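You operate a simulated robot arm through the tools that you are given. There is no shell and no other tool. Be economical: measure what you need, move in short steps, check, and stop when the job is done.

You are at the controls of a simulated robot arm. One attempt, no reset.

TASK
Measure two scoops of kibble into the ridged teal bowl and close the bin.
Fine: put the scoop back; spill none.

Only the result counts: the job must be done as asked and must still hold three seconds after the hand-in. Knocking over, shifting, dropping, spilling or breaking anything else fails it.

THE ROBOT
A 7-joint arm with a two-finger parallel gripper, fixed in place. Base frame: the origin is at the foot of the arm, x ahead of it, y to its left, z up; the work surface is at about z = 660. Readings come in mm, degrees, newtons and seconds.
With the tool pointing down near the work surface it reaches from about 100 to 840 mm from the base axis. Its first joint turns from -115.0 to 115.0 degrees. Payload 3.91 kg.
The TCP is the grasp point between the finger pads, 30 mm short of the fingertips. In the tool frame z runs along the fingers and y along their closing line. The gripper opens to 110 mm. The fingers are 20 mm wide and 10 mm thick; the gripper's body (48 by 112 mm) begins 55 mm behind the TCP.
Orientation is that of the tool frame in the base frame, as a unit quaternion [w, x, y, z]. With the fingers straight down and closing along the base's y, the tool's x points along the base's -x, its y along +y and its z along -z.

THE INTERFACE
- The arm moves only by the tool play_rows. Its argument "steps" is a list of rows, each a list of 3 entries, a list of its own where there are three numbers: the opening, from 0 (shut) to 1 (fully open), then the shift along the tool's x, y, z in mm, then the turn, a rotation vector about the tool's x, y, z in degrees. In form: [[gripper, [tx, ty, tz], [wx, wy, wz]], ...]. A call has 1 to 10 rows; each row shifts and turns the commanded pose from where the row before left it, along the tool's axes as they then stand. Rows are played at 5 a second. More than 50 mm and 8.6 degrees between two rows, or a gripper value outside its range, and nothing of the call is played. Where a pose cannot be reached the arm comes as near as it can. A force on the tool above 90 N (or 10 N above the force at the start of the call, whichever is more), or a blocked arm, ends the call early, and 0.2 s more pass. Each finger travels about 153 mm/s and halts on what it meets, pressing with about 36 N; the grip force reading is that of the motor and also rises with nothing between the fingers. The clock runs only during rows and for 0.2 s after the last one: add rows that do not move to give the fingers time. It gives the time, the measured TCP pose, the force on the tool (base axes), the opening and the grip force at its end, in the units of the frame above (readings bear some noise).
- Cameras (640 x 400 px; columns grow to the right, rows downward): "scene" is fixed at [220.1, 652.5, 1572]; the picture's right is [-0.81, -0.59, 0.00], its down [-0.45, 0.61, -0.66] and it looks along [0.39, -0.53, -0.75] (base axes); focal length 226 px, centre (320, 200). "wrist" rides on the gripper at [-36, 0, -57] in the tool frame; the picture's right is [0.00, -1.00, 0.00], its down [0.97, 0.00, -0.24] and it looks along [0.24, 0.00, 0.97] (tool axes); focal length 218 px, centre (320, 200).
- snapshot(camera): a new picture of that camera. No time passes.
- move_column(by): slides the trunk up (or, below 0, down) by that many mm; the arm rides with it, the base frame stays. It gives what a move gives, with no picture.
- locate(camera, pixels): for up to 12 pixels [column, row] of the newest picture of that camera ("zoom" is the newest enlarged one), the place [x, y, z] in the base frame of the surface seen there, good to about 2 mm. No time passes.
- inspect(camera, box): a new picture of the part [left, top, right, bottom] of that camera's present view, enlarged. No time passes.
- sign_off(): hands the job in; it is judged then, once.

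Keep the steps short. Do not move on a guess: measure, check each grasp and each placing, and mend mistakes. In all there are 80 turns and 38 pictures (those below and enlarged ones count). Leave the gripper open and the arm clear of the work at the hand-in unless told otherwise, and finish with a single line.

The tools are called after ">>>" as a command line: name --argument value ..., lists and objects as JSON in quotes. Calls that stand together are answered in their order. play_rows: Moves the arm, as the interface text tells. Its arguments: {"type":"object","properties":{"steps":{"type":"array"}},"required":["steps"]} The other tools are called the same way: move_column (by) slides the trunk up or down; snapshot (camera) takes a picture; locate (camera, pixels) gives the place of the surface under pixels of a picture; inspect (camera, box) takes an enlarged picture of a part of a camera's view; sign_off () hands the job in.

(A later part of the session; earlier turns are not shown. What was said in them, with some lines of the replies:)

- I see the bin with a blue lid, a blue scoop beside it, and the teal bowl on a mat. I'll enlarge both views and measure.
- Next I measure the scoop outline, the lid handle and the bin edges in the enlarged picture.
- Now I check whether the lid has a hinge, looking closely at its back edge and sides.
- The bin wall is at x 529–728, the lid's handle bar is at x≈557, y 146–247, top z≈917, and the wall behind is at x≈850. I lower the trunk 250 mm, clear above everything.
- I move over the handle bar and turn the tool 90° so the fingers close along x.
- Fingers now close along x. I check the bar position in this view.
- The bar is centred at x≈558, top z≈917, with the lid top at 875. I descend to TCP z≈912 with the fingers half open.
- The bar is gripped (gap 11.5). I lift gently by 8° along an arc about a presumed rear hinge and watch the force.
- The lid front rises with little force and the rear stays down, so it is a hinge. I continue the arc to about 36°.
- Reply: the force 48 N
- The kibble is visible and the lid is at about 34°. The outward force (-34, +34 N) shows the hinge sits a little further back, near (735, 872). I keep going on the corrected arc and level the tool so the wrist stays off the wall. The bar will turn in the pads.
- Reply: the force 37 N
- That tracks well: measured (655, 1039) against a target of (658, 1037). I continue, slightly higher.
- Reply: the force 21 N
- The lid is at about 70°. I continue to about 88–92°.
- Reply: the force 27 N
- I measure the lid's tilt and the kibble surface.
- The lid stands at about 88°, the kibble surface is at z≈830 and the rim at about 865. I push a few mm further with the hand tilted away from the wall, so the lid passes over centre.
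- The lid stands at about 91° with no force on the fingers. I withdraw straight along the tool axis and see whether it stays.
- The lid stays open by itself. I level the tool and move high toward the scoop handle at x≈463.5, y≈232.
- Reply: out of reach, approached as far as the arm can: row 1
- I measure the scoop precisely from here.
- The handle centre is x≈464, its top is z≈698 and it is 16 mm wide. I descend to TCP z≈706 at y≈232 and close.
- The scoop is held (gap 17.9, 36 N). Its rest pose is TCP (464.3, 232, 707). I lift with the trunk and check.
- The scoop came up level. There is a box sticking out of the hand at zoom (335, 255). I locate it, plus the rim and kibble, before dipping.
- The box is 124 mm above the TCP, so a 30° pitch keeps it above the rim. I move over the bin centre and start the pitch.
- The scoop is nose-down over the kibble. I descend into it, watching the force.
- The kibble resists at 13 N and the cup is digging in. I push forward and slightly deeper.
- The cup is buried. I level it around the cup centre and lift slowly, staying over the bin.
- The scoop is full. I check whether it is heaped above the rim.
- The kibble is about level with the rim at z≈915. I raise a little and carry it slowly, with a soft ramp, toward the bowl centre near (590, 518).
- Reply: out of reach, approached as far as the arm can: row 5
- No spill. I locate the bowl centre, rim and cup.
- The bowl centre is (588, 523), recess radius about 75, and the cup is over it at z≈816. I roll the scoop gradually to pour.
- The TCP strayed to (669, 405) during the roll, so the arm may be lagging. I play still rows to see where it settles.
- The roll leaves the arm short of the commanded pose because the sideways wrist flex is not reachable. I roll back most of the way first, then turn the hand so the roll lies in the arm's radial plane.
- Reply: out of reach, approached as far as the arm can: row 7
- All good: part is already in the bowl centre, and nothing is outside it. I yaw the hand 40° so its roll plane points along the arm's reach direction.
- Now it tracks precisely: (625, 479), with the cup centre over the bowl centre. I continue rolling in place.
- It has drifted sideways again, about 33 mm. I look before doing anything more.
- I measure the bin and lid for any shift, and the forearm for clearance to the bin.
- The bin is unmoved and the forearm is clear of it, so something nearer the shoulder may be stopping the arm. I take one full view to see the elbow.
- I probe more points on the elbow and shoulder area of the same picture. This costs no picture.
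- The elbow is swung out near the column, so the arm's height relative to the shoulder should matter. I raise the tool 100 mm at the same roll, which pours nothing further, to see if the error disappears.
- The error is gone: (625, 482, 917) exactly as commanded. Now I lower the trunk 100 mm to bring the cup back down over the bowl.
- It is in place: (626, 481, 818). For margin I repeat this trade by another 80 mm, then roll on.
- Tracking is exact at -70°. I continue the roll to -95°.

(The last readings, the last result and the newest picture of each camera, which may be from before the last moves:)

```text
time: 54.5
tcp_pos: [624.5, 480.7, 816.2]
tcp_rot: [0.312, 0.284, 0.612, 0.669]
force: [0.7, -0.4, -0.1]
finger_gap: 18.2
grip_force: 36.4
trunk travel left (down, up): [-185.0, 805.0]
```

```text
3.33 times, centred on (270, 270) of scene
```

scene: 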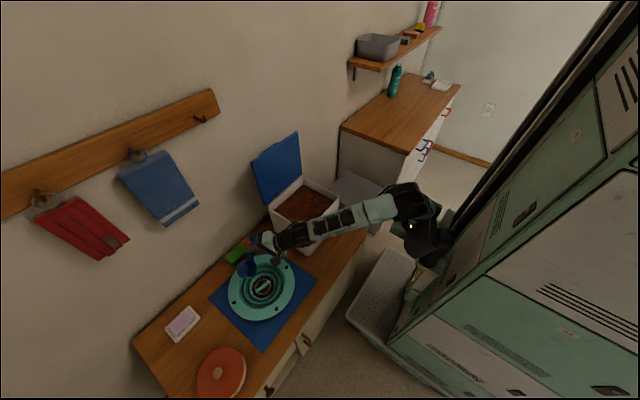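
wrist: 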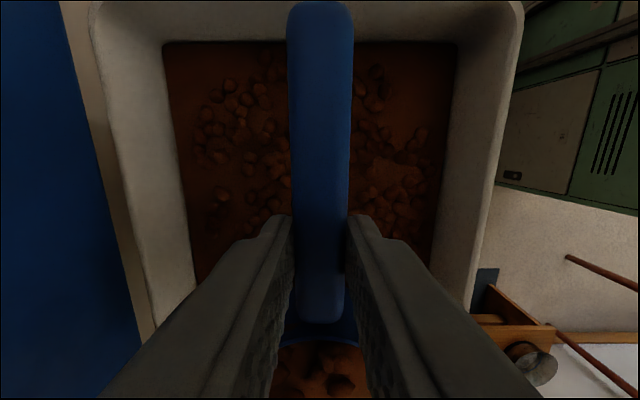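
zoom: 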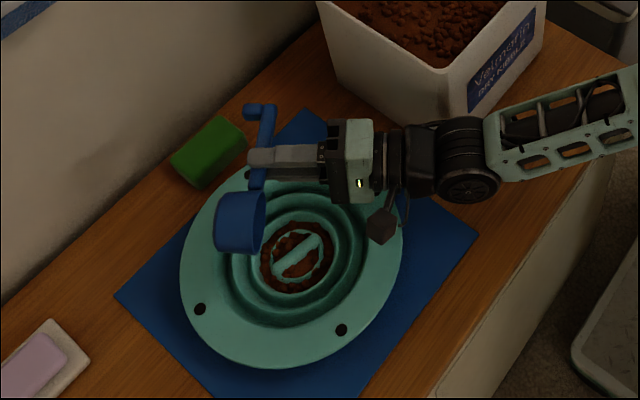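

The pour lands in the centre rings. I continue to -125°, rising slightly, to empty the cup.

>>> play_rows --steps '[[0, [0, 7, 0.7], [-5, 0, 0]], [0, [0, 7, 1.2], [-5, 0, 0]], [0, [0, 7, 1.8], [-5, 0, 0]], [0, [0, 7, 2.4], [-5, 0, 0]], [0, [0, 7, 3], [-5, 0, 0]], [0, [0, 7, 3.5], [-5, 0, 0]], [0, [0, 0, 0], [0, 0, 0]], [0, [0, 0, 0], [0, 0, 0]]]'

>>> inspect --camera "scene" --box '[210, 200, 350, 320]'

```text
time: 56.2
tcp_pos: [626.6, 476.8, 861.9]
tcp_rot: [0.376, 0.196, 0.417, 0.804]
force: [0.0, 0.7, 0.0]
finger_gap: 17.7
grip_force: 36.3
trunk travel left (down, up): [-185.0, 805.0]
```

```text
3.33 times, centred on (280, 260) of scene
```

zoom: 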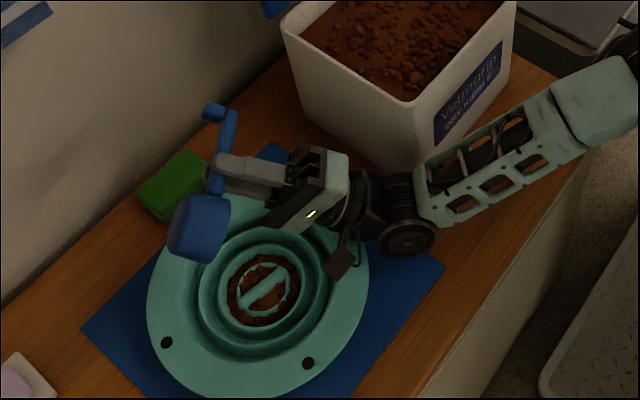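

The cup is emptied into the centre of the bowl. I roll back to -60° in place.

>>> play_rows --steps '[[0, [0, 0, 0], [8.1, 0, 0]], [0, [0, 0, 0], [8.1, 0, 0]], [0, [0, 0, 0], [8.1, 0, 0]], [0, [0, 0, 0], [8.1, 0, 0]], [0, [0, 0, 0], [8.1, 0, 0]], [0, [0, 0, 0], [8.1, 0, 0]], [0, [0, 0, 0], [8.1, 0, 0]], [0, [0, 0, 0], [8.3, 0, 0]], [0, [0, 0, 0], [0, 0, 0]]]'

>>> move_column --by 305

>>> play_rows --steps '[[0, [-15.2, -8.5, -14.6], [7.5, 0, 0]], [0, [-15.2, -10.3, -13.4], [7.5, 0, 0]], [0, [-15.2, -12, -12], [7.5, 0, 0]], [0, [-15.2, -13.4, -10.3], [7.5, 0, 0]], [0, [-15.2, -14.6, -8.5], [7.5, 0, 0]], [0, [-15.2, -15.6, -6.5], [7.5, 0, 0]], [0, [-15.2, -16.3, -4.4], [7.5, 0, 0]], [0, [-15.2, -16.8, -2.2], [7.5, 0, 0]], [0, [0, 0, 0], [0, 0, 0]]]'

```text
time: 58.2
tcp_pos: [626.2, 478.5, 862.9]
tcp_rot: [0.212, 0.365, 0.785, 0.453]
force: [0.2, -0.6, -1.2]
finger_gap: 17.8
grip_force: 35.5
trunk travel left (down, up): [-185.0, 805.0]
```

```text
time: 61.3
tcp_pos: [626.0, 479.1, 1167.5]
tcp_rot: [0.212, 0.367, 0.784, 0.454]
force: [0.2, -0.2, -0.7]
finger_gap: 18.2
grip_force: 35.5
trunk travel left (down, up): [-490.0, 500.0]
```

```text
time: 63.3
tcp_pos: [602.0, 316.0, 1162.7]
tcp_rot: [0.023, 0.421, 0.906, 0.039]
force: [0.2, 0.0, -0.3]
finger_gap: 17.9
grip_force: 36.0
out of reach, approached as far as the arm can: row 8
trunk travel left (down, up): [-490.0, 500.0]
```

I descend to the scooping height while turning the yaw back.

>>> play_rows --steps '[[0, [0, 0, 45], [0, 0, 8]], [0, [0, 0, 45], [0, 0, 8]], [0, [0, 0, 45], [0, 0, 8]], [0, [0, 0, 45], [0, 0, 8]], [0, [0, 0, 40], [0, 0, 8]], [0, [0, 0, 0], [0, 0, 0]]]'

```text
time: 64.7
tcp_pos: [615.8, 332.5, 943.0]
tcp_rot: [0.007, 0.706, 0.706, 0.045]
force: [0.0, 0.3, 0.1]
finger_gap: 17.7
grip_force: 36.3
trunk travel left (down, up): [-490.0, 500.0]
```

A small residual tilt remains (4° roll, 3° pitch). I correct it, move over a fresh lane at x≈596, y≈153, and pitch nose-down 30°.

>>> play_rows --steps '[[0, [-45, -5, 0], [4.2, -3.1, 0]], [0, [-45, -5, 0], [0, 0, 0]], [0, [-45, -5, 0], [0, 0, 0]], [0, [-45, -5, 0], [0, 0, 0]], [0, [0, 0, 0], [0, -7.5, 0]], [0, [0, 0, 0], [0, -7.5, 0]], [0, [0, 0, 0], [0, -7.5, 0]], [0, [0, 0, 0], [0, -7.5, 0]], [0, [0, 0, 0], [0, 0, 0]]]'

>>> inspect --camera "scene" --box '[220, 150, 360, 310]'

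```text
time: 66.7
tcp_pos: [598.7, 149.9, 941.2]
tcp_rot: [0.185, 0.682, 0.683, -0.182]
force: [1.0, -0.1, -0.2]
finger_gap: 18.0
grip_force: 36.2
trunk travel left (down, up): [-490.0, 500.0]
```

```text
2.50 times, centred on (290, 230) of scene
```

zoom: 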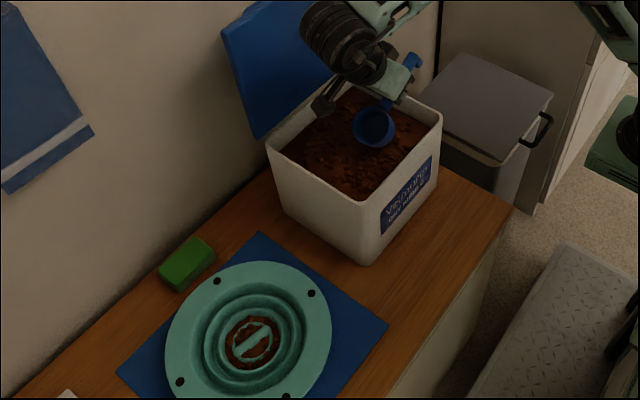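

The cup is empty, the bench is clean and the pose is right. I repeat the dip and push.

>>> play_rows --steps '[[0, [13, 0, 22.5], [0, 0, 0]], [0, [13, 0, 22.5], [0, 0, 0]], [0, [10.3, 0, 7.9], [0, 0, 0]], [0, [10.3, 0, 7.9], [0, 0, 0]], [0, [11.2, 0, 0.5], [0, 0, 0]], [0, [11.2, 0, 0.5], [0, 0, 0]], [0, [10.2, 0, -1.5], [0, 0, 0]], [0, [8.7, 0, -5], [0, 0, 0]], [0, [0, 0, 0], [0, 0, 0]]]'

>>> play_rows --steps '[[0, [-2.2, 0, 5.9], [0, 7.5, 0]], [0, [-2.2, 0, 4.5], [0, 7.5, 0]], [0, [-2.7, 0, 0.4], [0, 7.5, 0]], [0, [-2.6, 0, -6.7], [0, 7.5, 0]], [0, [0, 0, -10], [0, 0, 0]], [0, [0, 0, -15], [0, 0, 0]], [0, [0, 0, -15], [0, 0, 0]], [0, [0, 0, -15], [0, 0, 0]], [0, [0, 0, -15], [0, 0, 0]], [0, [0, 0, 0], [0, 0, 0]]]'

>>> inspect --camera "scene" --box '[280, 175, 330, 215]'

```text
time: 68.7
tcp_pos: [599.7, 197.9, 849.3]
tcp_rot: [0.184, 0.683, 0.683, -0.183]
force: [-0.5, 0.4, -0.5]
finger_gap: 17.9
grip_force: 36.0
trunk travel left (down, up): [-490.0, 500.0]
```

```text
time: 70.9
tcp_pos: [599.9, 185.5, 918.6]
tcp_rot: [0.001, 0.707, 0.707, 0.0]
force: [-0.7, 0.0, -0.6]
finger_gap: 18.0
grip_force: 36.4
trunk travel left (down, up): [-490.0, 500.0]
```

```text
10.00 times, centred on (305, 195) of scene
```

zoom: 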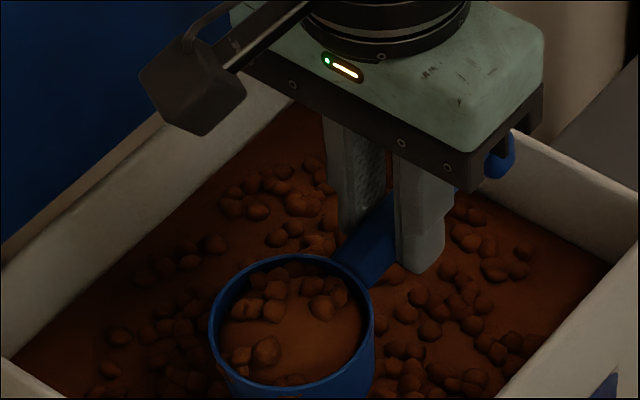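

The second scoop is full and level. I raise it and carry it slowly to the bowl as before.

>>> play_rows --steps '[[0, [0, 0, -10], [0, 0, 0]], [0, [0, 0, -14], [0, 0, 0]], [0, [8, 0, 0], [0, 0, 0]], [0, [16, 0, 0], [0, 0, 0]], [0, [22, 0, 0], [0, 0, 0]], [0, [25, 0, 0], [0, 0, 0]], [0, [25, 0, 0], [0, 0, 0]], [0, [25, 0, 0], [0, 0, 0]], [0, [25, 0, 0], [0, 0, 0]], [0, [25, 0, 0], [0, 0, 0]]]'

>>> play_rows --steps '[[0, [25, 0, 0], [0, 0, 0]], [0, [22, 0, 0], [0, 0, 0]], [0, [20, 0, 0], [0, 0, 0]], [0, [14, 0, 0], [0, 0, 0]], [0, [8, 0, 0], [0, 0, 0]], [0, [4, 0, 0], [0, 0, 0]], [0, [0, 0, 0], [0, 0, 0]]]'

>>> move_column --by -158

>>> play_rows --steps '[[0, [0, 0, 0], [0, 0, -8]], [0, [0, 0, 0], [0, 0, -8]], [0, [0, 0, 0], [0, 0, -8]], [0, [0, 0, 0], [0, 0, -8]], [0, [0, 0, 0], [0, 0, -8]], [0, [0, 0, 0], [0, 0, 0]]]'

```text
time: 73.1
tcp_pos: [598.7, 357.9, 942.9]
tcp_rot: [0.001, 0.707, 0.708, 0.0]
force: [0.0, 0.1, -0.4]
finger_gap: 17.8
grip_force: 35.6
trunk travel left (down, up): [-490.0, 500.0]
```

```text
time: 74.7
tcp_pos: [599.3, 449.5, 942.5]
tcp_rot: [0.001, 0.706, 0.708, 0.001]
force: [0.3, -0.3, 0.1]
finger_gap: 17.6
grip_force: 35.8
trunk travel left (down, up): [-490.0, 500.0]
```

```text
time: 76.5
tcp_pos: [599.8, 449.7, 783.4]
tcp_rot: [0.001, 0.707, 0.707, 0.001]
force: [0.2, -0.8, -0.6]
finger_gap: 18.0
grip_force: 35.9
trunk travel left (down, up): [-332.0, 658.0]
```

```text
time: 77.9
tcp_pos: [598.6, 449.2, 783.4]
tcp_rot: [0.0, 0.421, 0.907, -0.001]
force: [0.7, 0.0, -0.6]
finger_gap: 17.9
grip_force: 36.1
trunk travel left (down, up): [-332.0, 658.0]
```

Now the small roll to -21° while extending over the bowl centre.

>>> play_rows --steps '[[0, [2, 13.5, 0], [-7, 0, 0]], [0, [2, 13.5, 1.5], [-7, 0, 0]], [0, [2, 13.2, 3], [-7, 0, 0]], [0, [0, 0, 0], [0, 0, 0]]]'

>>> play_rows --steps '[[0, [0, 7.2, -18.7], [0, 0, 0]], [0, [0, 9, -23.3], [0, 0, 0]], [0, [0, 9, -23.3], [0, 0, 0]], [0, [0, 7.2, -18.7], [0, 0, 0]], [0, [0, 0, 0], [0, 0, 0]]]'

>>> move_column --by -90

```text
time: 78.9
tcp_pos: [625.4, 480.4, 784.3]
tcp_rot: [0.079, 0.415, 0.891, 0.166]
force: [-0.3, -0.9, -0.7]
finger_gap: 17.8
grip_force: 36.0
trunk travel left (down, up): [-332.0, 658.0]
```

```text
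time: 80.1
tcp_pos: [626.5, 480.0, 874.6]
tcp_rot: [0.078, 0.414, 0.891, 0.166]
force: [-0.5, -0.7, -0.5]
finger_gap: 18.2
grip_force: 36.1
trunk travel left (down, up): [-332.0, 658.0]
```

```text
time: 81.4
tcp_pos: [625.1, 480.6, 785.3]
tcp_rot: [0.078, 0.415, 0.891, 0.165]
force: [0.0, 0.2, -0.8]
finger_gap: 17.7
grip_force: 36.0
trunk travel left (down, up): [-242.0, 748.0]
```

Exact tracking. I repeat the trade: up 100, trunk down 70.

>>> play_rows --steps '[[0, [0, 9, -23.3], [0, 0, 0]], [0, [0, 9, -23.3], [0, 0, 0]], [0, [0, 9, -23.3], [0, 0, 0]], [0, [0, 9, -23.3], [0, 0, 0]], [0, [0, 0, 0], [0, 0, 0]]]'

>>> move_column --by -70

>>> play_rows --steps '[[0, [0, 0, 0], [-5, 0, 0]], [0, [0, 0, 0], [-5, 0, 0]], [0, [0, 0, 0], [-5, 0, 0]], [0, [0, 0, 0], [0, 0, 0]]]'

```text
time: 82.6
tcp_pos: [599.8, 447.4, 856.1]
tcp_rot: [0.077, 0.414, 0.892, 0.165]
force: [1.6, -0.6, -1.3]
finger_gap: 18.0
grip_force: 36.4
out of reach, approached as far as the arm can: row 1, 2, 3, 4
trunk travel left (down, up): [-242.0, 748.0]
```

```text
time: 83.6
tcp_pos: [599.4, 447.2, 785.3]
tcp_rot: [0.077, 0.414, 0.892, 0.165]
force: [0.3, 0.7, -1.2]
finger_gap: 17.8
grip_force: 36.3
trunk travel left (down, up): [-172.0, 818.0]
```

```text
time: 84.6
tcp_pos: [621.4, 483.8, 813.0]
tcp_rot: [0.131, 0.401, 0.863, 0.279]
force: [-0.4, 0.4, -0.9]
finger_gap: 18.0
grip_force: 35.5
out of reach, approached as far as the arm can: row 1, 2, 3
trunk travel left (down, up): [-172.0, 818.0]
```

It is back on target at (621, 484, 813) and -36°. I look before pouring on.

>>> inspect --camera "scene" --box '[200, 210, 340, 330]'

>>> play_rows --steps '[[0, [0, 0, 0], [-5, 0, 0]], [0, [0, 0, 0], [-5, 0, 0]], [0, [0, 0, 0], [-5, 0, 0]], [0, [0, 0, 0], [0, 0, 0]]]'

```text
3.33 times, centred on (270, 270) of scene
```

zoom: 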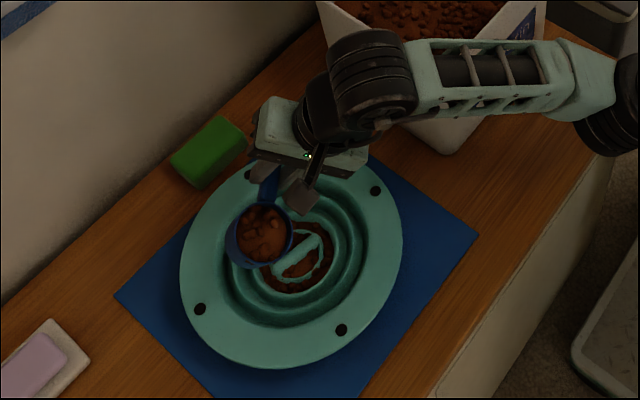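

```text
time: 85.6
tcp_pos: [643.5, 519.7, 839.5]
tcp_rot: [0.183, 0.381, 0.819, 0.389]
force: [0.7, 0.2, -1.6]
finger_gap: 17.9
grip_force: 36.0
out of reach, approached as far as the arm can: row 1, 2, 3
trunk travel left (down, up): [-172.0, 818.0]
```

The arm is at its limit and drifted out to (643, 520, 839). The cup is still over the recess. I bring it back to (626, 482, 820) before rolling further.

>>> play_rows --steps '[[0, [-6, -13.2, -5.4], [0, 0, 0]], [0, [-6, -13.2, -5.4], [0, 0, 0]], [0, [-6, -13.2, -5.4], [0, 0, 0]], [0, [0, 0, 0], [0, 0, 0]]]'

```text
time: 86.6
tcp_pos: [644.5, 520.7, 839.7]
tcp_rot: [0.182, 0.38, 0.819, 0.389]
force: [-0.4, 0.6, -0.2]
finger_gap: 18.0
grip_force: 35.8
out of reach, approached as far as the arm can: row 1, 2, 3
trunk travel left (down, up): [-172.0, 818.0]
```

No change; the arm is stuck at full stretch. I give it height: trunk up 50, then command 70 mm down, which relaxes the arm.

>>> move_column --by 50

>>> play_rows --steps '[[0, [0, -18, 15], [0, 0, 0]], [0, [0, -18, 15], [0, 0, 0]], [0, [0, 0, 0], [0, 0, 0]]]'

```text
time: 87.6
tcp_pos: [644.4, 519.9, 890.0]
tcp_rot: [0.182, 0.381, 0.819, 0.39]
force: [0.4, -0.5, -0.5]
finger_gap: 18.0
grip_force: 36.2
trunk travel left (down, up): [-222.0, 768.0]
```

```text
time: 88.4
tcp_pos: [655.4, 538.5, 854.2]
tcp_rot: [0.182, 0.381, 0.819, 0.389]
force: [0.1, -0.1, -0.9]
finger_gap: 17.9
grip_force: 36.0
out of reach, approached as far as the arm can: row 1, 2
trunk travel left (down, up): [-222.0, 768.0]
```

The arm is locked straight at full reach. I undo: trunk up 50, then roll back to -20° while lowering relative to the shoulder, to the last pose that tracked exactly.

>>> move_column --by 50

>>> play_rows --steps '[[0, [0, -6.4, 5.3], [5, 0, 0]], [0, [0, -5.9, 5.9], [5, 0, 0]], [0, [0, -5.3, 6.4], [5, 0, 0]], [0, [0, -4.8, 6.8], [5, 0, 0]], [0, [0, -4.2, 7.2], [5, 0, 0]], [0, [0, -3.5, 7.5], [5, 0, 0]], [0, [0, 0, 0], [0, 0, 0]]]'

```text
time: 89.3
tcp_pos: [655.1, 537.4, 905.2]
tcp_rot: [0.182, 0.382, 0.819, 0.388]
force: [-0.2, -1.0, -0.8]
finger_gap: 18.1
grip_force: 35.8
trunk travel left (down, up): [-272.0, 718.0]
```

```text
time: 90.9
tcp_pos: [631.8, 480.2, 807.0]
tcp_rot: [0.077, 0.416, 0.891, 0.163]
force: [0.5, -0.2, -1.0]
finger_gap: 18.2
grip_force: 35.5
out of reach, approached as far as the arm can: row 1, 2, 3, 4, 5, 6
trunk travel left (down, up): [-272.0, 718.0]
```

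It is back at (632, 480, 807), -21°, with the cup over the centre, but still flagged. I step inward to find where the command stands.

>>> play_rows --steps '[[0, [0, -14, -5.4], [0, 0, 0]], [0, [0, 0, 0], [0, 0, 0]]]'

```text
time: 91.5
tcp_pos: [625.0, 477.6, 810.3]
tcp_rot: [0.078, 0.415, 0.891, 0.164]
force: [0.7, 0.4, -0.2]
finger_gap: 17.6
grip_force: 36.0
out of reach, approached as far as the arm can: row 1
trunk travel left (down, up): [-272.0, 718.0]
```

The pattern fits a locked-straight elbow, where small inward steps only slide along the reach limit. The cup is over the recess at a safe -21°, so I make one larger step straight back toward the shoulder.

>>> play_rows --steps '[[0, [0, -39.7, 3], [0, 0, 0]], [0, [0, 0, 0], [0, 0, 0]]]'

```text
time: 92.1
tcp_pos: [618.1, 482.2, 810.4]
tcp_rot: [0.078, 0.415, 0.892, 0.163]
force: [0.7, -0.2, -1.1]
finger_gap: 17.9
grip_force: 36.6
out of reach, approached as far as the arm can: row 1
trunk travel left (down, up): [-272.0, 718.0]
```

It is still locked. I retrace to the relation that tracked well in the first pour: trunk up 85, then down 85 with the arm.

>>> move_column --by 88

>>> play_rows --steps '[[0, [0, -11.8, 16.9], [0, 0, 0]], [0, [0, -11.8, 16.9], [0, 0, 0]], [0, [0, -11.8, 16.9], [0, 0, 0]], [0, [0, -11.8, 16.9], [0, 0, 0]], [0, [0, 0, 0], [0, 0, 0]]]'

```text
time: 93.3
tcp_pos: [617.3, 482.8, 899.7]
tcp_rot: [0.078, 0.416, 0.891, 0.163]
force: [0.6, 0.5, -0.4]
finger_gap: 18.2
grip_force: 35.7
trunk travel left (down, up): [-360.0, 630.0]
```

```text
time: 94.5
tcp_pos: [624.7, 508.2, 837.3]
tcp_rot: [0.078, 0.415, 0.892, 0.163]
force: [0.5, 0.2, 0.5]
finger_gap: 17.9
grip_force: 35.7
out of reach, approached as far as the arm can: row 1, 2, 3, 4
trunk travel left (down, up): [-360.0, 630.0]
```

Each row still makes slight inward progress. I repeat several moderate inward rows so the elbow can break out.

>>> play_rows --steps '[[0, [0, -19.7, 0], [0, 0, 0]], [0, [0, -19.7, 0], [0, 0, 0]], [0, [0, -19.7, 0], [0, 0, 0]], [0, [0, 0, 0], [0, 0, 0]]]'

```text
time: 95.5
tcp_pos: [615.7, 513.1, 836.9]
tcp_rot: [0.077, 0.416, 0.891, 0.162]
force: [-0.1, -1.2, -0.8]
finger_gap: 18.1
grip_force: 35.9
out of reach, approached as far as the arm can: row 1, 2, 3
trunk travel left (down, up): [-360.0, 630.0]
```

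Barely. I try a step in -y (sideways plus inward), which also keeps the cup over the bowl.

>>> play_rows --steps '[[0, [-34.5, -27, -10.4], [0, 0, 0]], [0, [0, 0, 0], [0, 0, 0]]]'

```text
time: 96.1
tcp_pos: [633.6, 496.2, 850.1]
tcp_rot: [0.078, 0.415, 0.892, 0.162]
force: [0.3, 0.6, -1.1]
finger_gap: 18.0
grip_force: 36.2
out of reach, approached as far as the arm can: row 1
trunk travel left (down, up): [-360.0, 630.0]
```

I need to see the arm's shape now. One full view.

>>> snapshot --camera "scene"

>>> locate --camera "scene" --pixels '[[300, 225], [330, 205], [350, 200], [370, 195], [390, 190], [410, 190], [425, 200], [430, 220], [440, 235], [270, 235], [420, 250], [400, 200]]'

```text
5 pictures are left
```

scene: 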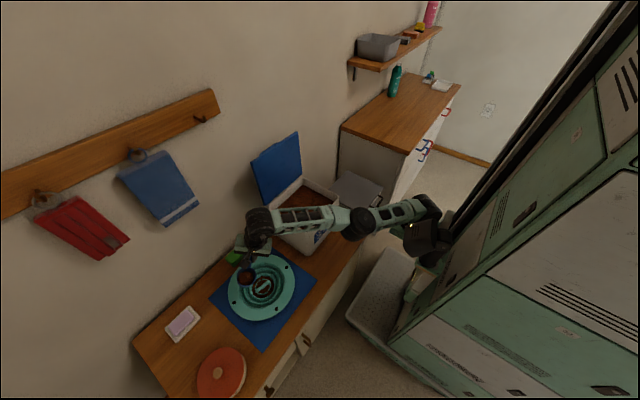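

```text
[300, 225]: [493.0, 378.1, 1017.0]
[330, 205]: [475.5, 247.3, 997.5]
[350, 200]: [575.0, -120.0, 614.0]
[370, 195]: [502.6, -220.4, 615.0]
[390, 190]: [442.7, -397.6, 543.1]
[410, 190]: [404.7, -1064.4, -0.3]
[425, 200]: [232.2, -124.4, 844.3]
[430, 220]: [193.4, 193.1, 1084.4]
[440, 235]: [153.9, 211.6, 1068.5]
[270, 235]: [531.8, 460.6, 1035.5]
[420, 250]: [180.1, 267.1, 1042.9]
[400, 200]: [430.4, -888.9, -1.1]
```

The arm shows an almost straight elbow, drooping a little, with kibble safe in the cup and the bench clean. Bending it should raise the wrist, so I try an up-and-inward step.

>>> play_rows --steps '[[0, [0, -6.2, -45.2], [0, 0, 0]], [0, [0, 0, 0], [0, 0, 0]]]'

```text
time: 96.7
tcp_pos: [620.2, 484.3, 892.1]
tcp_rot: [0.077, 0.415, 0.892, 0.162]
force: [-0.7, 0.2, -0.4]
finger_gap: 18.0
grip_force: 36.2
out of reach, approached as far as the arm can: row 1
trunk travel left (down, up): [-360.0, 630.0]
```

I probe the links in that picture to work out which joint is at its stop.

>>> locate --camera "scene" --pixels '[[355, 222], [358, 230], [338, 220], [258, 222], [260, 215], [400, 210], [385, 215], [372, 218], [425, 212], [320, 216], [290, 220], [412, 212]]'

```text
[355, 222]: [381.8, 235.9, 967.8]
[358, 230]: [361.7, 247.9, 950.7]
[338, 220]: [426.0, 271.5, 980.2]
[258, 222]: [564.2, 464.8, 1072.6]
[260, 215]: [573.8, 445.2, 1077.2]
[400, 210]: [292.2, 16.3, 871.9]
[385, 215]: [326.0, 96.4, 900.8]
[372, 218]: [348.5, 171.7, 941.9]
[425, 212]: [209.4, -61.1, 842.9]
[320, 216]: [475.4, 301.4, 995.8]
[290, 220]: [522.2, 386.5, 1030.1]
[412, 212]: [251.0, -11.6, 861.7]
```

The shoulder lies toward (200, -70), so the true inward direction is mostly -y, and the elbow bends in a horizontal plane. I step +x/-y, the bending direction, with the cup staying over the recess.

>>> play_rows --steps '[[0, [-47, -2.8, -1], [0, 0, 0]], [0, [0, 0, 0], [0, 0, 0]]]'

```text
time: 97.3
tcp_pos: [657.2, 457.5, 897.0]
tcp_rot: [0.077, 0.416, 0.892, 0.161]
force: [0.0, -0.3, -0.4]
finger_gap: 17.9
grip_force: 35.7
out of reach, approached as far as the arm can: row 1
trunk travel left (down, up): [-360.0, 630.0]
```

It moved mostly as commanded. Kibble is stable at this small tilt, so I keep going in -y for three rows to free the elbow, well above the bowl (z≈897).

>>> play_rows --steps '[[0, [-34.5, -27, -10.4], [0, 0, 0]], [0, [-34.5, -27, -10.4], [0, 0, 0]], [0, [0, 0, 0], [0, 0, 0]]]'

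```text
time: 98.1
tcp_pos: [692.9, 409.4, 928.5]
tcp_rot: [0.078, 0.416, 0.891, 0.162]
force: [0.2, -0.1, -0.5]
finger_gap: 17.9
grip_force: 36.0
out of reach, approached as far as the arm can: row 1, 2
trunk travel left (down, up): [-360.0, 630.0]
```

Still sliding on the limit surface, so a wrist joint may be at its stop. Turning about the tool axis leaves the cup's tilt unchanged. I try undoing the yaw by 24° and watch the flags.

>>> play_rows --steps '[[0, [0, 0, 0], [0, 0, 8]], [0, [0, 0, 0], [0, 0, 8]], [0, [0, 0, 0], [0, 0, 8]], [0, [0, 0, 0], [0, 0, 0]]]'

```text
time: 99.1
tcp_pos: [693.2, 411.9, 926.7]
tcp_rot: [0.041, 0.592, 0.785, 0.175]
force: [0.7, 0.7, -0.2]
finger_gap: 18.2
grip_force: 35.8
trunk travel left (down, up): [-360.0, 630.0]
```

No flags. Now an inward step (-10, -40, -10) with this yaw.

>>> play_rows --steps '[[0, [-36.3, -21.9, -2.4], [0, 0, 0]], [0, [0, 0, 0], [0, 0, 0]]]'

```text
time: 99.7
tcp_pos: [703.9, 395.2, 935.0]
tcp_rot: [0.042, 0.592, 0.786, 0.175]
force: [-0.8, 0.7, -0.8]
finger_gap: 18.0
grip_force: 36.1
out of reach, approached as far as the arm can: row 1
trunk travel left (down, up): [-360.0, 630.0]
```

This is the same reach surface as after opening the lid, where steps in -x freed the arm at once. I do the same here.

>>> play_rows --steps '[[0, [10.7, -43.2, -13.3], [0, 0, 0]], [0, [10.7, -43.2, -13.3], [0, 0, 0]], [0, [0, 0, 0], [0, 0, 0]]]'

```text
time: 100.5
tcp_pos: [640.5, 427.8, 959.8]
tcp_rot: [0.042, 0.592, 0.785, 0.175]
force: [0.3, 0.0, -0.4]
finger_gap: 17.9
grip_force: 35.7
out of reach, approached as far as the arm can: row 1, 2
trunk travel left (down, up): [-360.0, 630.0]
```

The reach-surface radius (about 320) shows the forearm is swinging about a fixed elbow. The arm has folded through straight to the wrong side. Sliding well down relative to the shoulder should bring it back. Trunk up 200, then down 200 by rows, all high above the bench.

>>> move_column --by 200

>>> play_rows --steps '[[0, [-5.7, -12.9, 37.3], [0, 0, 0]], [0, [-5.7, -12.9, 37.3], [0, 0, 0]], [0, [-5.7, -12.9, 37.3], [0, 0, 0]], [0, [-5.7, -12.9, 37.3], [0, 0, 0]], [0, [-5.7, -12.9, 37.3], [0, 0, 0]], [0, [0, 0, 0], [0, 0, 0]]]'

```text
time: 102.7
tcp_pos: [640.9, 426.8, 1161.8]
tcp_rot: [0.042, 0.592, 0.786, 0.174]
force: [-0.1, 0.2, 0.3]
finger_gap: 17.5
grip_force: 36.0
trunk travel left (down, up): [-560.0, 430.0]
```

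```text
time: 104.1
tcp_pos: [683.8, 486.7, 990.4]
tcp_rot: [0.041, 0.592, 0.786, 0.173]
force: [0.1, 0.5, -0.2]
finger_gap: 18.0
grip_force: 36.5
out of reach, approached as far as the arm can: row 1, 2, 3, 4, 5
trunk travel left (down, up): [-560.0, 430.0]
```

It slid down and out to r=839. Now inward steps with a slight descent.

>>> play_rows --steps '[[0, [-15.2, -41.3, 4.8], [0, 0, 0]], [0, [-15.2, -41.3, 4.8], [0, 0, 0]], [0, [0, 0, 0], [0, 0, 0]]]'

```text
time: 104.9
tcp_pos: [668.7, 501.0, 977.7]
tcp_rot: [0.042, 0.592, 0.786, 0.173]
force: [-0.3, -0.3, -0.4]
finger_gap: 17.9
grip_force: 36.5
out of reach, approached as far as the arm can: row 1, 2
trunk travel left (down, up): [-560.0, 430.0]
```

The trapped joint frees only if the arm is pushed outside this surface. I raise the trunk 140, push down 110 without retracting, then test inward steps, all well above the bench.

>>> move_column --by 140

>>> play_rows --steps '[[0, [-5.3, -12, 34.5], [0, 0, 0]], [0, [-5.3, -12, 34.5], [0, 0, 0]], [0, [-5.3, -12, 34.5], [0, 0, 0]], [0, [-5.3, -12, 34.5], [0, 0, 0]], [0, [0, 0, 0], [0, 0, 0]]]'

>>> play_rows --steps '[[0, [-15, -39.3, -15.9], [0, 0, 0]], [0, [-15, -39.3, -15.9], [0, 0, 0]], [0, [-15, -39.3, -15.9], [0, 0, 0]], [0, [-15, -39.3, -15.9], [0, 0, 0]], [0, [0, 0, 0], [0, 0, 0]]]'

```text
time: 106.5
tcp_pos: [669.0, 501.3, 1117.6]
tcp_rot: [0.042, 0.592, 0.786, 0.173]
force: [-0.3, -0.2, -0.7]
finger_gap: 17.8
grip_force: 35.8
trunk travel left (down, up): [-700.0, 290.0]
```

```text
time: 107.8
tcp_pos: [682.8, 519.9, 972.7]
tcp_rot: [0.042, 0.591, 0.786, 0.174]
force: [-0.2, 0.1, -1.2]
finger_gap: 17.6
grip_force: 36.0
out of reach, approached as far as the arm can: row 1, 2, 3, 4
trunk travel left (down, up): [-700.0, 290.0]
```

```text
time: 109.0
tcp_pos: [642.2, 545.3, 982.0]
tcp_rot: [0.042, 0.592, 0.786, 0.174]
force: [0.7, 0.4, -0.9]
finger_gap: 17.8
grip_force: 36.4
out of reach, approached as far as the arm can: row 1, 2, 3, 4
trunk travel left (down, up): [-700.0, 290.0]
```

I now see it as the full straight-arm sphere, with the elbow just past straight on the wrong side (inward commands always drift to +azimuth). I stretch outward while moving +azimuth to carry it through straight, then test inward again.

>>> play_rows --steps '[[0, [44.1, 0.8, 7], [0, 0, 0]], [0, [44.1, 0.8, 7], [0, 0, 0]], [0, [41, -18.2, 0], [0, 0, 0]], [0, [0, 0, 0], [0, 0, 0]]]'

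>>> play_rows --steps '[[0, [-1.6, -40.3, -14.2], [0, 0, 0]], [0, [-1.6, -40.3, -14.2], [0, 0, 0]], [0, [-1.6, -40.3, -14.2], [0, 0, 0]], [0, [0, 0, 0], [0, 0, 0]]]'

>>> play_rows --steps '[[0, [-47, 0, 0], [0, 0, 0]], [0, [-47, 0, 0], [0, 0, 0]], [0, [-30, -38, -12], [0, 0, 0]], [0, [-30, -38, -12], [0, 0, 0]], [0, [0, 0, 0], [0, 0, 0]]]'

```text
time: 110.0
tcp_pos: [574.9, 580.9, 960.7]
tcp_rot: [0.043, 0.592, 0.786, 0.173]
force: [-0.2, 0.8, -0.2]
finger_gap: 17.9
grip_force: 35.9
out of reach, approached as far as the arm can: row 1, 2, 3
trunk travel left (down, up): [-700.0, 290.0]
```

```text
time: 111.0
tcp_pos: [481.2, 616.2, 965.8]
tcp_rot: [0.042, 0.591, 0.786, 0.174]
force: [-0.3, -0.1, -0.6]
finger_gap: 17.6
grip_force: 35.9
out of reach, approached as far as the arm can: row 1, 2, 3
trunk travel left (down, up): [-700.0, 290.0]
```

```text
time: 112.2
tcp_pos: [522.8, 603.7, 949.5]
tcp_rot: [0.043, 0.592, 0.786, 0.174]
force: [-0.6, -0.2, -0.4]
finger_gap: 17.8
grip_force: 35.7
out of reach, approached as far as the arm can: row 1, 2, 3, 4
trunk travel left (down, up): [-700.0, 290.0]
```

Still locked. The first joint's axis is off toward (200, -110), so inward means mostly -y. I level the tool, since a wrist joint may be the one at its stop, and then step toward the shoulder.

>>> play_rows --steps '[[0, [-7.7, -17.1, -7], [6.4, -2.84, 0]], [0, [-7.7, -17.1, -7], [6.4, -2.84, 0]], [0, [-7.7, -17.1, -7], [6.4, -2.84, 0]], [0, [0, 0, 0], [0, 0, 0]]]'

>>> play_rows --steps '[[0, [-34.3, -29.1, 0], [0, 0, 0]], [0, [-34.3, -29.1, 0], [0, 0, 0]], [0, [-34.3, -29.1, 0], [0, 0, 0]], [0, [0, 0, 0], [0, 0, 0]]]'

>>> play_rows --steps '[[0, [0, 0, 0], [0, 0, 8]], [0, [0, 0, 0], [0, 0, 8]], [0, [-40, -15, 15], [0, 0, 0]], [0, [-40, -15, 15], [0, 0, 0]], [0, [-40, -15, 15], [0, 0, 0]], [0, [0, 0, 0], [0, 0, 0]]]'

```text
time: 113.2
tcp_pos: [472.0, 556.0, 954.5]
tcp_rot: [0.0, 0.602, 0.798, -0.004]
force: [0.8, 0.1, 0.0]
finger_gap: 18.0
grip_force: 35.9
out of reach, approached as far as the arm can: row 2, 3
trunk travel left (down, up): [-700.0, 290.0]
```

```text
time: 114.2
tcp_pos: [419.1, 432.4, 954.8]
tcp_rot: [0.001, 0.603, 0.798, -0.004]
force: [-0.6, 0.1, -0.4]
finger_gap: 17.6
grip_force: 36.2
trunk travel left (down, up): [-700.0, 290.0]
```

```text
time: 115.5
tcp_pos: [372.3, 308.1, 914.9]
tcp_rot: [0.001, 0.708, 0.706, -0.004]
force: [0.1, 0.2, -0.4]
finger_gap: 17.9
grip_force: 36.3
trunk travel left (down, up): [-700.0, 290.0]
```

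Freed: level at (372, 308, 915). I now follow the exact proven path of the first pour: raise, trunk down, carry to (598, 450), trunk down, yaw, roll to -24° over the bowl.

>>> play_rows --steps '[[0, [0, 0, -25], [0, 0, 0]], [0, [0, 0, -40], [0, 0, 0]], [0, [0, 0, -40], [0, 0, 0]], [0, [0, 0, -40], [0, 0, 0]], [0, [0, 0, -40], [0, 0, 0]], [0, [0, 0, -30], [0, 0, 0]], [0, [0, 0, -23], [0, 0, 0]], [0, [0, 0, 0], [0, 0, 0]]]'

>>> move_column --by -210

>>> play_rows --steps '[[0, [8, 13, 0], [0, 0, 0]], [0, [15, 24, 0], [0, 0, 0]], [0, [17, 27, 0], [0, 0, 0]], [0, [17, 27, 0], [0, 0, 0]], [0, [17, 27, 0], [0, 0, 0]], [0, [17, 27, 0], [0, 0, 0]], [0, [17, 27, 0], [0, 0, 0]], [0, [16, 26, 0], [0, 0, 0]], [0, [12, 19, 0], [0, 0, 0]], [0, [6, 9, 0], [0, 0, 0]]]'

>>> move_column --by -127

>>> inspect --camera "scene" --box '[200, 190, 340, 330]'

```text
time: 117.3
tcp_pos: [372.1, 314.3, 1152.4]
tcp_rot: [0.001, 0.708, 0.707, -0.003]
force: [-0.7, 0.0, 0.6]
finger_gap: 18.0
grip_force: 36.8
trunk travel left (down, up): [-700.0, 290.0]
```

```text
time: 119.6
tcp_pos: [372.5, 313.0, 941.6]
tcp_rot: [0.001, 0.707, 0.707, -0.003]
force: [0.9, 0.4, -1.2]
finger_gap: 17.9
grip_force: 35.7
trunk travel left (down, up): [-490.0, 500.0]
```

```text
time: 121.8
tcp_pos: [592.5, 452.8, 938.9]
tcp_rot: [0.001, 0.706, 0.708, -0.004]
force: [0.8, -0.4, -0.9]
finger_gap: 18.1
grip_force: 36.4
out of reach, approached as far as the arm can: row 10
trunk travel left (down, up): [-490.0, 500.0]
```

```text
time: 123.4
tcp_pos: [593.6, 451.1, 812.3]
tcp_rot: [0.001, 0.707, 0.707, -0.004]
force: [-0.7, -0.6, -0.7]
finger_gap: 17.7
grip_force: 35.8
trunk travel left (down, up): [-363.0, 627.0]
```

```text
2.86 times, centred on (270, 260) of scene
```

zoom: 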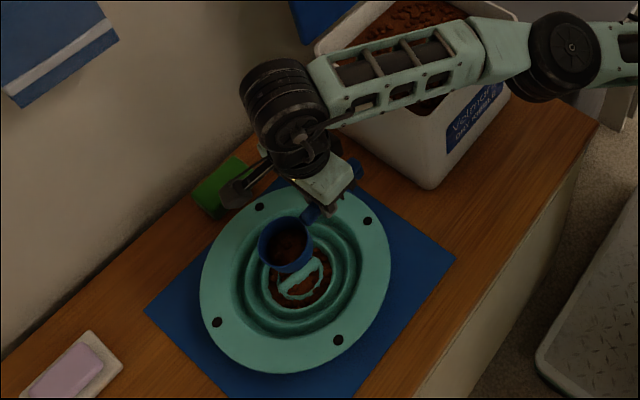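

Cup in place with kibble, bench clean. I run the proven pour-1 sequence: yaw, -24° with extension, -60°, raise 100, trunk down 100.

>>> play_rows --steps '[[0, [0, 0, 0], [0, 0, -8]], [0, [0, 0, 0], [0, 0, -8]], [0, [0, 0, 0], [0, 0, -8]], [0, [0, 0, 0], [0, 0, -8]], [0, [0, 0, 0], [0, 0, -8]], [0, [0, 0, 0], [0, 0, 0]]]'

>>> play_rows --steps '[[0, [0, 10, 0], [-6, 0, 0]], [0, [0, 10, 1], [-6, 0, 0]], [0, [0, 10, 2], [-6, 0, 0]], [0, [0, 10, 3], [-6, 0, 0]], [0, [0, 0, 0], [0, 0, 0]]]'

>>> play_rows --steps '[[0, [0, 0, 0], [-6, 0, 0]], [0, [0, 0, 0], [-6, 0, 0]], [0, [0, 0, 0], [-6, 0, 0]], [0, [0, 0, 0], [-6, 0, 0]], [0, [0, 0, 0], [-6, 0, 0]], [0, [0, 0, 0], [-6, 0, 0]], [0, [0, 0, 0], [0, 0, 0]]]'

>>> play_rows --steps '[[0, [0, 22, -12.5], [0, 0, 0]], [0, [0, 22, -12.5], [0, 0, 0]], [0, [0, 22, -12.5], [0, 0, 0]], [0, [0, 22, -12.5], [0, 0, 0]], [0, [0, 0, 0], [0, 0, 0]]]'

>>> move_column --by -100

```text
time: 124.8
tcp_pos: [593.4, 452.0, 813.1]
tcp_rot: [0.001, 0.421, 0.907, -0.004]
force: [-1.0, 0.2, -0.9]
finger_gap: 17.8
grip_force: 36.0
trunk travel left (down, up): [-363.0, 627.0]
```

```text
time: 126.0
tcp_pos: [624.4, 477.9, 812.4]
tcp_rot: [0.088, 0.413, 0.887, 0.186]
force: [0.0, 0.7, 0.0]
finger_gap: 17.7
grip_force: 35.9
trunk travel left (down, up): [-363.0, 627.0]
```

```text
time: 127.6
tcp_pos: [624.1, 477.5, 812.7]
tcp_rot: [0.211, 0.366, 0.787, 0.451]
force: [-0.4, -0.9, -0.2]
finger_gap: 17.9
grip_force: 36.3
trunk travel left (down, up): [-363.0, 627.0]
```

```text
time: 128.8
tcp_pos: [624.3, 479.3, 914.0]
tcp_rot: [0.211, 0.366, 0.787, 0.45]
force: [0.2, 0.1, -0.1]
finger_gap: 18.0
grip_force: 36.1
trunk travel left (down, up): [-363.0, 627.0]
```

```text
time: 130.1
tcp_pos: [624.8, 478.3, 815.1]
tcp_rot: [0.211, 0.366, 0.787, 0.45]
force: [0.4, -0.6, -0.5]
finger_gap: 18.0
grip_force: 35.4
trunk travel left (down, up): [-263.0, 727.0]
```

Exact tracking. I finish the pour exactly as before, then roll back to -60° and take a picture.

>>> play_rows --steps '[[0, [0, 23, -13.3], [0, 0, 0]], [0, [0, 23, -13.3], [0, 0, 0]], [0, [0, 23, -13.3], [0, 0, 0]], [0, [0, 0, 0], [0, 0, 0]]]'

>>> move_column --by -80

>>> play_rows --steps '[[0, [0, 0, 0], [-5, 0, 0]], [0, [0, 0, 0], [-5, 0, 0]], [0, [0, 0, 0], [-5, 0, 0]], [0, [0, 0, 0], [-5, 0, 0]], [0, [0, 0, 0], [-5, 0, 0]], [0, [0, 0, 0], [-5, 0, 0]], [0, [0, 0, 0], [-5, 0, 0]], [0, [0, 0, 0], [0, 0, 0]]]'

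>>> play_rows --steps '[[0, [0, 7, 0.7], [-5, 0, 0]], [0, [0, 7, 1.2], [-5, 0, 0]], [0, [0, 7, 1.8], [-5, 0, 0]], [0, [0, 7, 2.4], [-5, 0, 0]], [0, [0, 7, 3], [-5, 0, 0]], [0, [0, 7, 3.5], [-5, 0, 0]], [0, [0, 0, 0], [0, 0, 0]], [0, [0, 0, 0], [0, 0, 0]]]'

>>> play_rows --steps '[[0, [0, 0, 0], [8.1, 0, 0]], [0, [0, 0, 0], [8.1, 0, 0]], [0, [0, 0, 0], [8.1, 0, 0]], [0, [0, 0, 0], [8.1, 0, 0]], [0, [0, 0, 0], [8.1, 0, 0]], [0, [0, 0, 0], [8.1, 0, 0]], [0, [0, 0, 0], [8.1, 0, 0]], [0, [0, 0, 0], [8.3, 0, 0]], [0, [0, 0, 0], [0, 0, 0]]]'

>>> move_column --by 305

>>> inspect --camera "scene" --box '[190, 190, 370, 340]'

```text
time: 131.1
tcp_pos: [624.7, 478.2, 893.7]
tcp_rot: [0.212, 0.366, 0.787, 0.449]
force: [-0.7, -0.5, -0.6]
finger_gap: 17.8
grip_force: 36.4
trunk travel left (down, up): [-263.0, 727.0]
```

```text
time: 132.3
tcp_pos: [623.5, 479.1, 813.7]
tcp_rot: [0.211, 0.366, 0.787, 0.45]
force: [0.0, 0.4, -0.8]
finger_gap: 17.9
grip_force: 36.1
trunk travel left (down, up): [-183.0, 807.0]
```

```text
time: 134.1
tcp_pos: [624.1, 479.6, 812.8]
tcp_rot: [0.311, 0.286, 0.615, 0.666]
force: [0.4, 0.8, 0.6]
finger_gap: 17.8
grip_force: 36.1
trunk travel left (down, up): [-183.0, 807.0]
```

```text
time: 135.9
tcp_pos: [622.5, 476.6, 858.0]
tcp_rot: [0.375, 0.195, 0.422, 0.802]
force: [-0.2, -0.4, -0.8]
finger_gap: 18.1
grip_force: 36.1
trunk travel left (down, up): [-183.0, 807.0]
```

```text
time: 137.9
tcp_pos: [623.4, 478.4, 858.9]
tcp_rot: [0.21, 0.367, 0.787, 0.449]
force: [-0.2, 0.1, 0.0]
finger_gap: 17.9
grip_force: 36.0
trunk travel left (down, up): [-183.0, 807.0]
```

```text
time: 140.9
tcp_pos: [623.2, 476.7, 1162.6]
tcp_rot: [0.211, 0.366, 0.787, 0.449]
force: [-0.2, 0.0, -0.3]
finger_gap: 17.9
grip_force: 36.3
trunk travel left (down, up): [-488.0, 502.0]
```

```text
2.67 times, centred on (280, 265) of scene
```

zoom: 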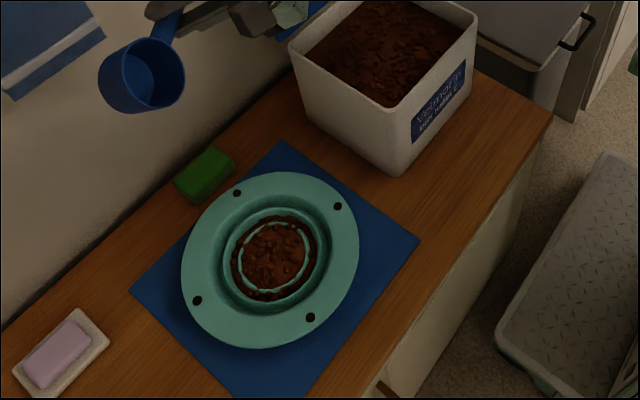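

Both scoops are in the bowl and nothing is spilled. Now I retreat with the empty scoop: unroll, descend and undo the yaw.

>>> play_rows --steps '[[0, [-15.2, -8.5, -14.6], [7.5, 0, 0]], [0, [-15.2, -10.3, -13.4], [7.5, 0, 0]], [0, [-15.2, -12, -12], [7.5, 0, 0]], [0, [-15.2, -13.4, -10.3], [7.5, 0, 0]], [0, [-15.2, -14.6, -8.5], [7.5, 0, 0]], [0, [-15.2, -19.5, 3.4], [7.5, 0, 0]], [0, [-15.2, -24.1, 24.6], [7.5, 0, 0]], [0, [-15.2, -20.7, 27.5], [7.5, 0, 0]], [0, [0, 0, 0], [0, 0, 0]]]'

>>> play_rows --steps '[[0, [0, 0, 30], [0, 0, 8]], [0, [0, 0, 30], [0, 0, 8]], [0, [0, 0, 30], [0, 0, 8]], [0, [0, 0, 30], [0, 0, 8]], [0, [0, 0, 30], [0, 0, 8]], [0, [0, 0, 0], [0, 0, 0]]]'

```text
time: 142.9
tcp_pos: [599.2, 297.9, 1093.9]
tcp_rot: [0.0, 0.422, 0.907, -0.004]
force: [-0.3, -0.2, -0.4]
finger_gap: 17.9
grip_force: 36.6
trunk travel left (down, up): [-488.0, 502.0]
```

```text
time: 144.3
tcp_pos: [599.5, 296.8, 944.0]
tcp_rot: [0.001, 0.708, 0.707, -0.004]
force: [-0.4, -0.7, -0.6]
finger_gap: 17.9
grip_force: 36.2
trunk travel left (down, up): [-488.0, 502.0]
```

It is level at (599, 297, 944). I carry the scoop back above its spot (464, 232), lower to z≈707.5, release, rise and look.

>>> play_rows --steps '[[0, [-16.2, -33.8, 0], [0, 0, 0]], [0, [-16.2, -33.8, 0], [0, 0, 0]], [0, [-16.2, -33.8, 0], [0, 0, 0]], [0, [-16.2, -33.8, 0], [0, 0, 0.3]], [0, [0, 0, 0], [0, 0, 0]]]'

>>> move_column --by -229

>>> play_rows --steps '[[0, [0, 0, 4], [0, 0, 0]], [0, [0, 0, 3.5], [0, 0, 0]], [0, [0, 0, 0], [0, 0, 0]]]'

>>> inspect --camera "scene" --box '[280, 210, 380, 290]'

```text
time: 145.5
tcp_pos: [461.6, 230.2, 944.1]
tcp_rot: [0.001, 0.709, 0.705, -0.004]
force: [-0.7, -0.3, -1.5]
finger_gap: 18.0
grip_force: 35.9
trunk travel left (down, up): [-488.0, 502.0]
```

```text
time: 147.9
tcp_pos: [462.5, 232.0, 715.4]
tcp_rot: [0.002, 0.71, 0.705, -0.003]
force: [1.0, -0.6, 11.4]
finger_gap: 18.1
grip_force: 35.9
trunk travel left (down, up): [-259.0, 731.0]
```

```text
time: 148.7
tcp_pos: [461.8, 230.9, 707.7]
tcp_rot: [0.0, 0.709, 0.706, -0.003]
force: [-0.4, -4.7, 14.4]
finger_gap: 18.0
grip_force: 35.9
trunk travel left (down, up): [-259.0, 731.0]
```

```text
5.00 times, centred on (330, 250) of scene
5 turns are left
```

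zoom: 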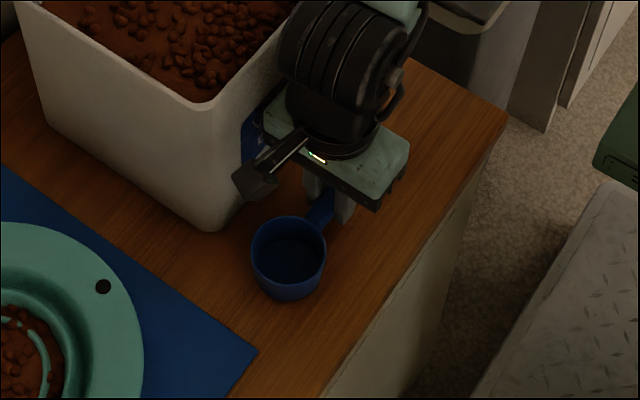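

The scoop is standing on the bench, bottom in contact. I release, rise, raise the trunk, close the fingers and go high to a spot behind the lid's edge (775, 268), clear of its handle bar.

>>> play_rows --steps '[[0.25, [0, 0, 0], [0, 0, 0]], [0.35, [0, 0, 0], [0, 0, 0]], [0.35, [0, 0, 0], [0, 0, 0]], [0.35, [0, 0, -15], [0, 0, 0]], [0.35, [0, 0, -45], [0, 0, 0]], [0.35, [0, 0, 0], [0, 0, 0]]]'

>>> move_column --by 421

>>> play_rows --steps '[[0, [0, 0, 33], [0, 0, 0]], [0, [0, 0, 33], [0, 0, 0]], [0, [5.3, 44.7, 0], [0, 0, 0]], [0, [5.3, 44.7, 0], [0, 0, 0]], [0, [5.3, 44.7, 0], [0, 0, 0]], [0, [5.3, 44.7, 0], [0, 0, 0]], [0, [5.3, 44.7, 0], [0, 0, 0]], [0, [5.3, 44.7, 0], [0, 0, 0]], [0, [5.3, 44.7, 0], [0, 0, 0]], [0, [0, 0, 0], [0, 0, 0]]]'

>>> inspect --camera "scene" --box '[210, 100, 390, 290]'

```text
time: 150.1
tcp_pos: [461.7, 232.5, 765.9]
tcp_rot: [0.001, 0.709, 0.706, -0.003]
force: [-0.7, -0.1, -0.6]
finger_gap: 38.5
grip_force: 0.0
trunk travel left (down, up): [-259.0, 731.0]
```

```text
refused: 421 is not a number from -400 to 400
```

```text
time: 150.7
tcp_pos: [461.8, 233.3, 727.2]
tcp_rot: [0.001, 0.709, 0.705, 0.006]
force: [-1.5, -9.2, 47.1]
finger_gap: 0.0
grip_force: 36.2
trunk travel left (down, up): [-259.0, 731.0]
stopped in row 2: the force on the tool passed its limit (the readings are from after the stop); the commanded pose is now the measured one
```

```text
2.11 times, centred on (300, 195) of scene
4 turns are left
```

zoom: 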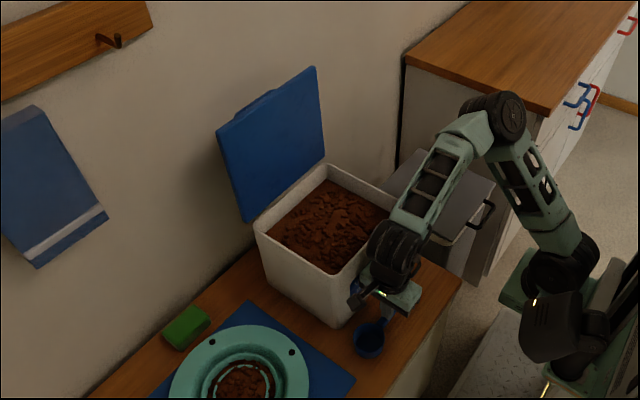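

The trunk call was over its 400 limit, and the fingers pressed briefly on the scoop handle. It still stands in place. I go up, raise the trunk in two moves, and go behind the lid's edge.

>>> play_rows --steps '[[0, [0, 0, -20], [0, 0, 0]], [0, [0, 0, -20], [0, 0, 0]], [0, [0, 0, 0], [0, 0, 0]]]'

>>> move_column --by 400

>>> move_column --by 21

>>> play_rows --steps '[[0, [0, 0, 33], [0, 0, 0]], [0, [0, 0, 33], [0, 0, 0]], [0, [5, 44.7, 0], [0, 0, 0]], [0, [5, 44.7, 0], [0, 0, 0]], [0, [5, 44.7, 0], [0, 0, 0]], [0, [5, 44.7, 0], [0, 0, 0]], [0, [5, 44.7, 0], [0, 0, 0]], [0, [5, 44.7, 0], [0, 0, 0]], [0, [5, 44.7, 0], [0, 0, 0]], [0, [0, 0, 0], [0, 0, 0]]]'

```text
time: 151.5
tcp_pos: [463.3, 233.7, 764.3]
tcp_rot: [0.003, 0.709, 0.705, 0.002]
force: [-0.4, 0.0, -0.2]
finger_gap: 0.2
grip_force: 35.9
trunk travel left (down, up): [-259.0, 731.0]
```

```text
time: 155.3
tcp_pos: [463.1, 233.3, 1162.1]
tcp_rot: [0.002, 0.709, 0.705, 0.004]
force: [0.6, -0.6, -0.4]
finger_gap: 0.0
grip_force: 35.8
trunk travel left (down, up): [-659.0, 331.0]
```

```text
time: 156.0
tcp_pos: [462.3, 233.6, 1184.8]
tcp_rot: [0.002, 0.71, 0.705, 0.004]
force: [0.5, -0.6, -0.2]
finger_gap: 0.0
grip_force: 36.0
trunk travel left (down, up): [-680.0, 310.0]
```

```text
time: 158.2
tcp_pos: [775.2, 266.9, 1120.4]
tcp_rot: [0.003, 0.709, 0.706, 0.003]
force: [-0.7, -0.3, 1.2]
finger_gap: 0.0
grip_force: 35.4
trunk travel left (down, up): [-680.0, 310.0]
3 turns are left
```

In position at (775, 267, 1120). I lower behind the lid, sweep it closed along the computed arc, press lightly, then rise clear, open, and look.

>>> play_rows --steps '[[0, [0, 0, 20], [0, 0, 0]], [0, [0, 0, 20], [0, 0, 0]], [0, [0, 0, 0], [0, 0, 0]]]'

>>> play_rows --steps '[[0, [0, -18, 2], [0, 0, 0]], [0, [0, -32.3, 0.7], [0, 0, 0]], [0, [0, -31.7, 6.4], [0, 0, 0]], [0, [0, -30.1, 11.7], [0, 0, 0]], [0, [0, -27.6, 16.8], [0, 0, 0]], [0, [0, -24.3, 21.3], [0, 0, 0]], [0, [0, -20.2, 25.2], [0, 0, 0]], [0, [0, -15.5, 28.3], [0, 0, 0]], [0, [0, -10.4, 30.7], [0, 0, 0]], [0, [0, -4.9, 32], [0, 0, 0]]]'

>>> play_rows --steps '[[0, [0, 0, 2], [0, 0, 0]], [0, [0, 0, 2], [0, 0, 0]], [0, [0, 0, 0], [0, 0, 0]]]'

>>> play_rows --steps '[[0, [0, 0, -30], [0, 0, 0]], [0, [0, 0, -40], [0, 0, 0]], [0, [0, 0, -40], [0, 0, 0]], [1, [0, 0, 0], [0, 0, 0]], [1, [0, 0, 0], [0, 0, 0]], [1, [0, 0, 0], [0, 0, 0]]]'

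>>> move_column --by 150

>>> snapshot --camera "scene"

>>> locate --camera "scene" --pixels '[[303, 190], [290, 205], [305, 222], [325, 205], [325, 262], [335, 245], [303, 229], [270, 207]]'

```text
time: 159.0
tcp_pos: [775.2, 268.4, 1082.2]
tcp_rot: [0.002, 0.709, 0.705, 0.003]
force: [0.1, 0.0, -0.3]
finger_gap: 0.0
grip_force: 36.5
trunk travel left (down, up): [-680.0, 310.0]
```

```text
time: 161.2
tcp_pos: [563.4, 268.3, 905.8]
tcp_rot: [0.003, 0.709, 0.705, 0.004]
force: [-0.2, -3.3, 14.4]
finger_gap: 0.1
grip_force: 36.1
trunk travel left (down, up): [-680.0, 310.0]
```

```text
time: 162.0
tcp_pos: [564.5, 268.4, 905.3]
tcp_rot: [0.005, 0.709, 0.705, 0.008]
force: [4.2, -14.1, 65.9]
finger_gap: 0.1
grip_force: 36.3
trunk travel left (down, up): [-680.0, 310.0]
```

```text
time: 163.4
tcp_pos: [563.0, 269.6, 1010.3]
tcp_rot: [0.003, 0.709, 0.705, 0.004]
force: [-0.6, 0.3, -0.6]
finger_gap: 110.0
grip_force: 0.0
trunk travel left (down, up): [-680.0, 310.0]
```

```text
time: 165.1
tcp_pos: [563.0, 268.1, 1160.3]
tcp_rot: [0.003, 0.709, 0.705, 0.003]
force: [-0.5, -0.4, -0.3]
finger_gap: 109.9
grip_force: 0.0
trunk travel left (down, up): [-830.0, 160.0]
```

```text
0 pictures are left
```

scene: 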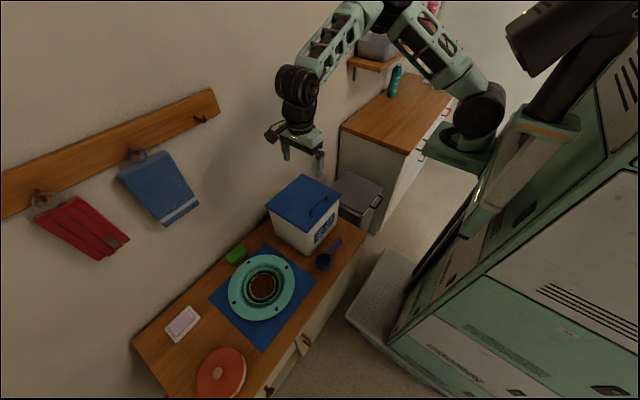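

```text
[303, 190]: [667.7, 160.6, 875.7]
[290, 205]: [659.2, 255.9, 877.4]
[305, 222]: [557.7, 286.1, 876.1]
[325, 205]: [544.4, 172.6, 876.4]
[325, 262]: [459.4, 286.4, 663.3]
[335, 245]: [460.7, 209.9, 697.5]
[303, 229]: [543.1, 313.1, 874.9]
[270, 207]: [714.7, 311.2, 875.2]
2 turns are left
```

The lid lies flat at z≈876 as at the start. The scoop stands at its place (floor z≈663, handle z≈697), two scoops are in the bowl, the bench is clean and the arm is clear with the gripper open. I hand in.

>>> sign_off

```text
The job is handed in.
```

Two scoops of kibble are in the ridged teal bowl, the bin is closed, the scoop is back within about 3 mm of its original spot, and I saw no spill in the final picture.
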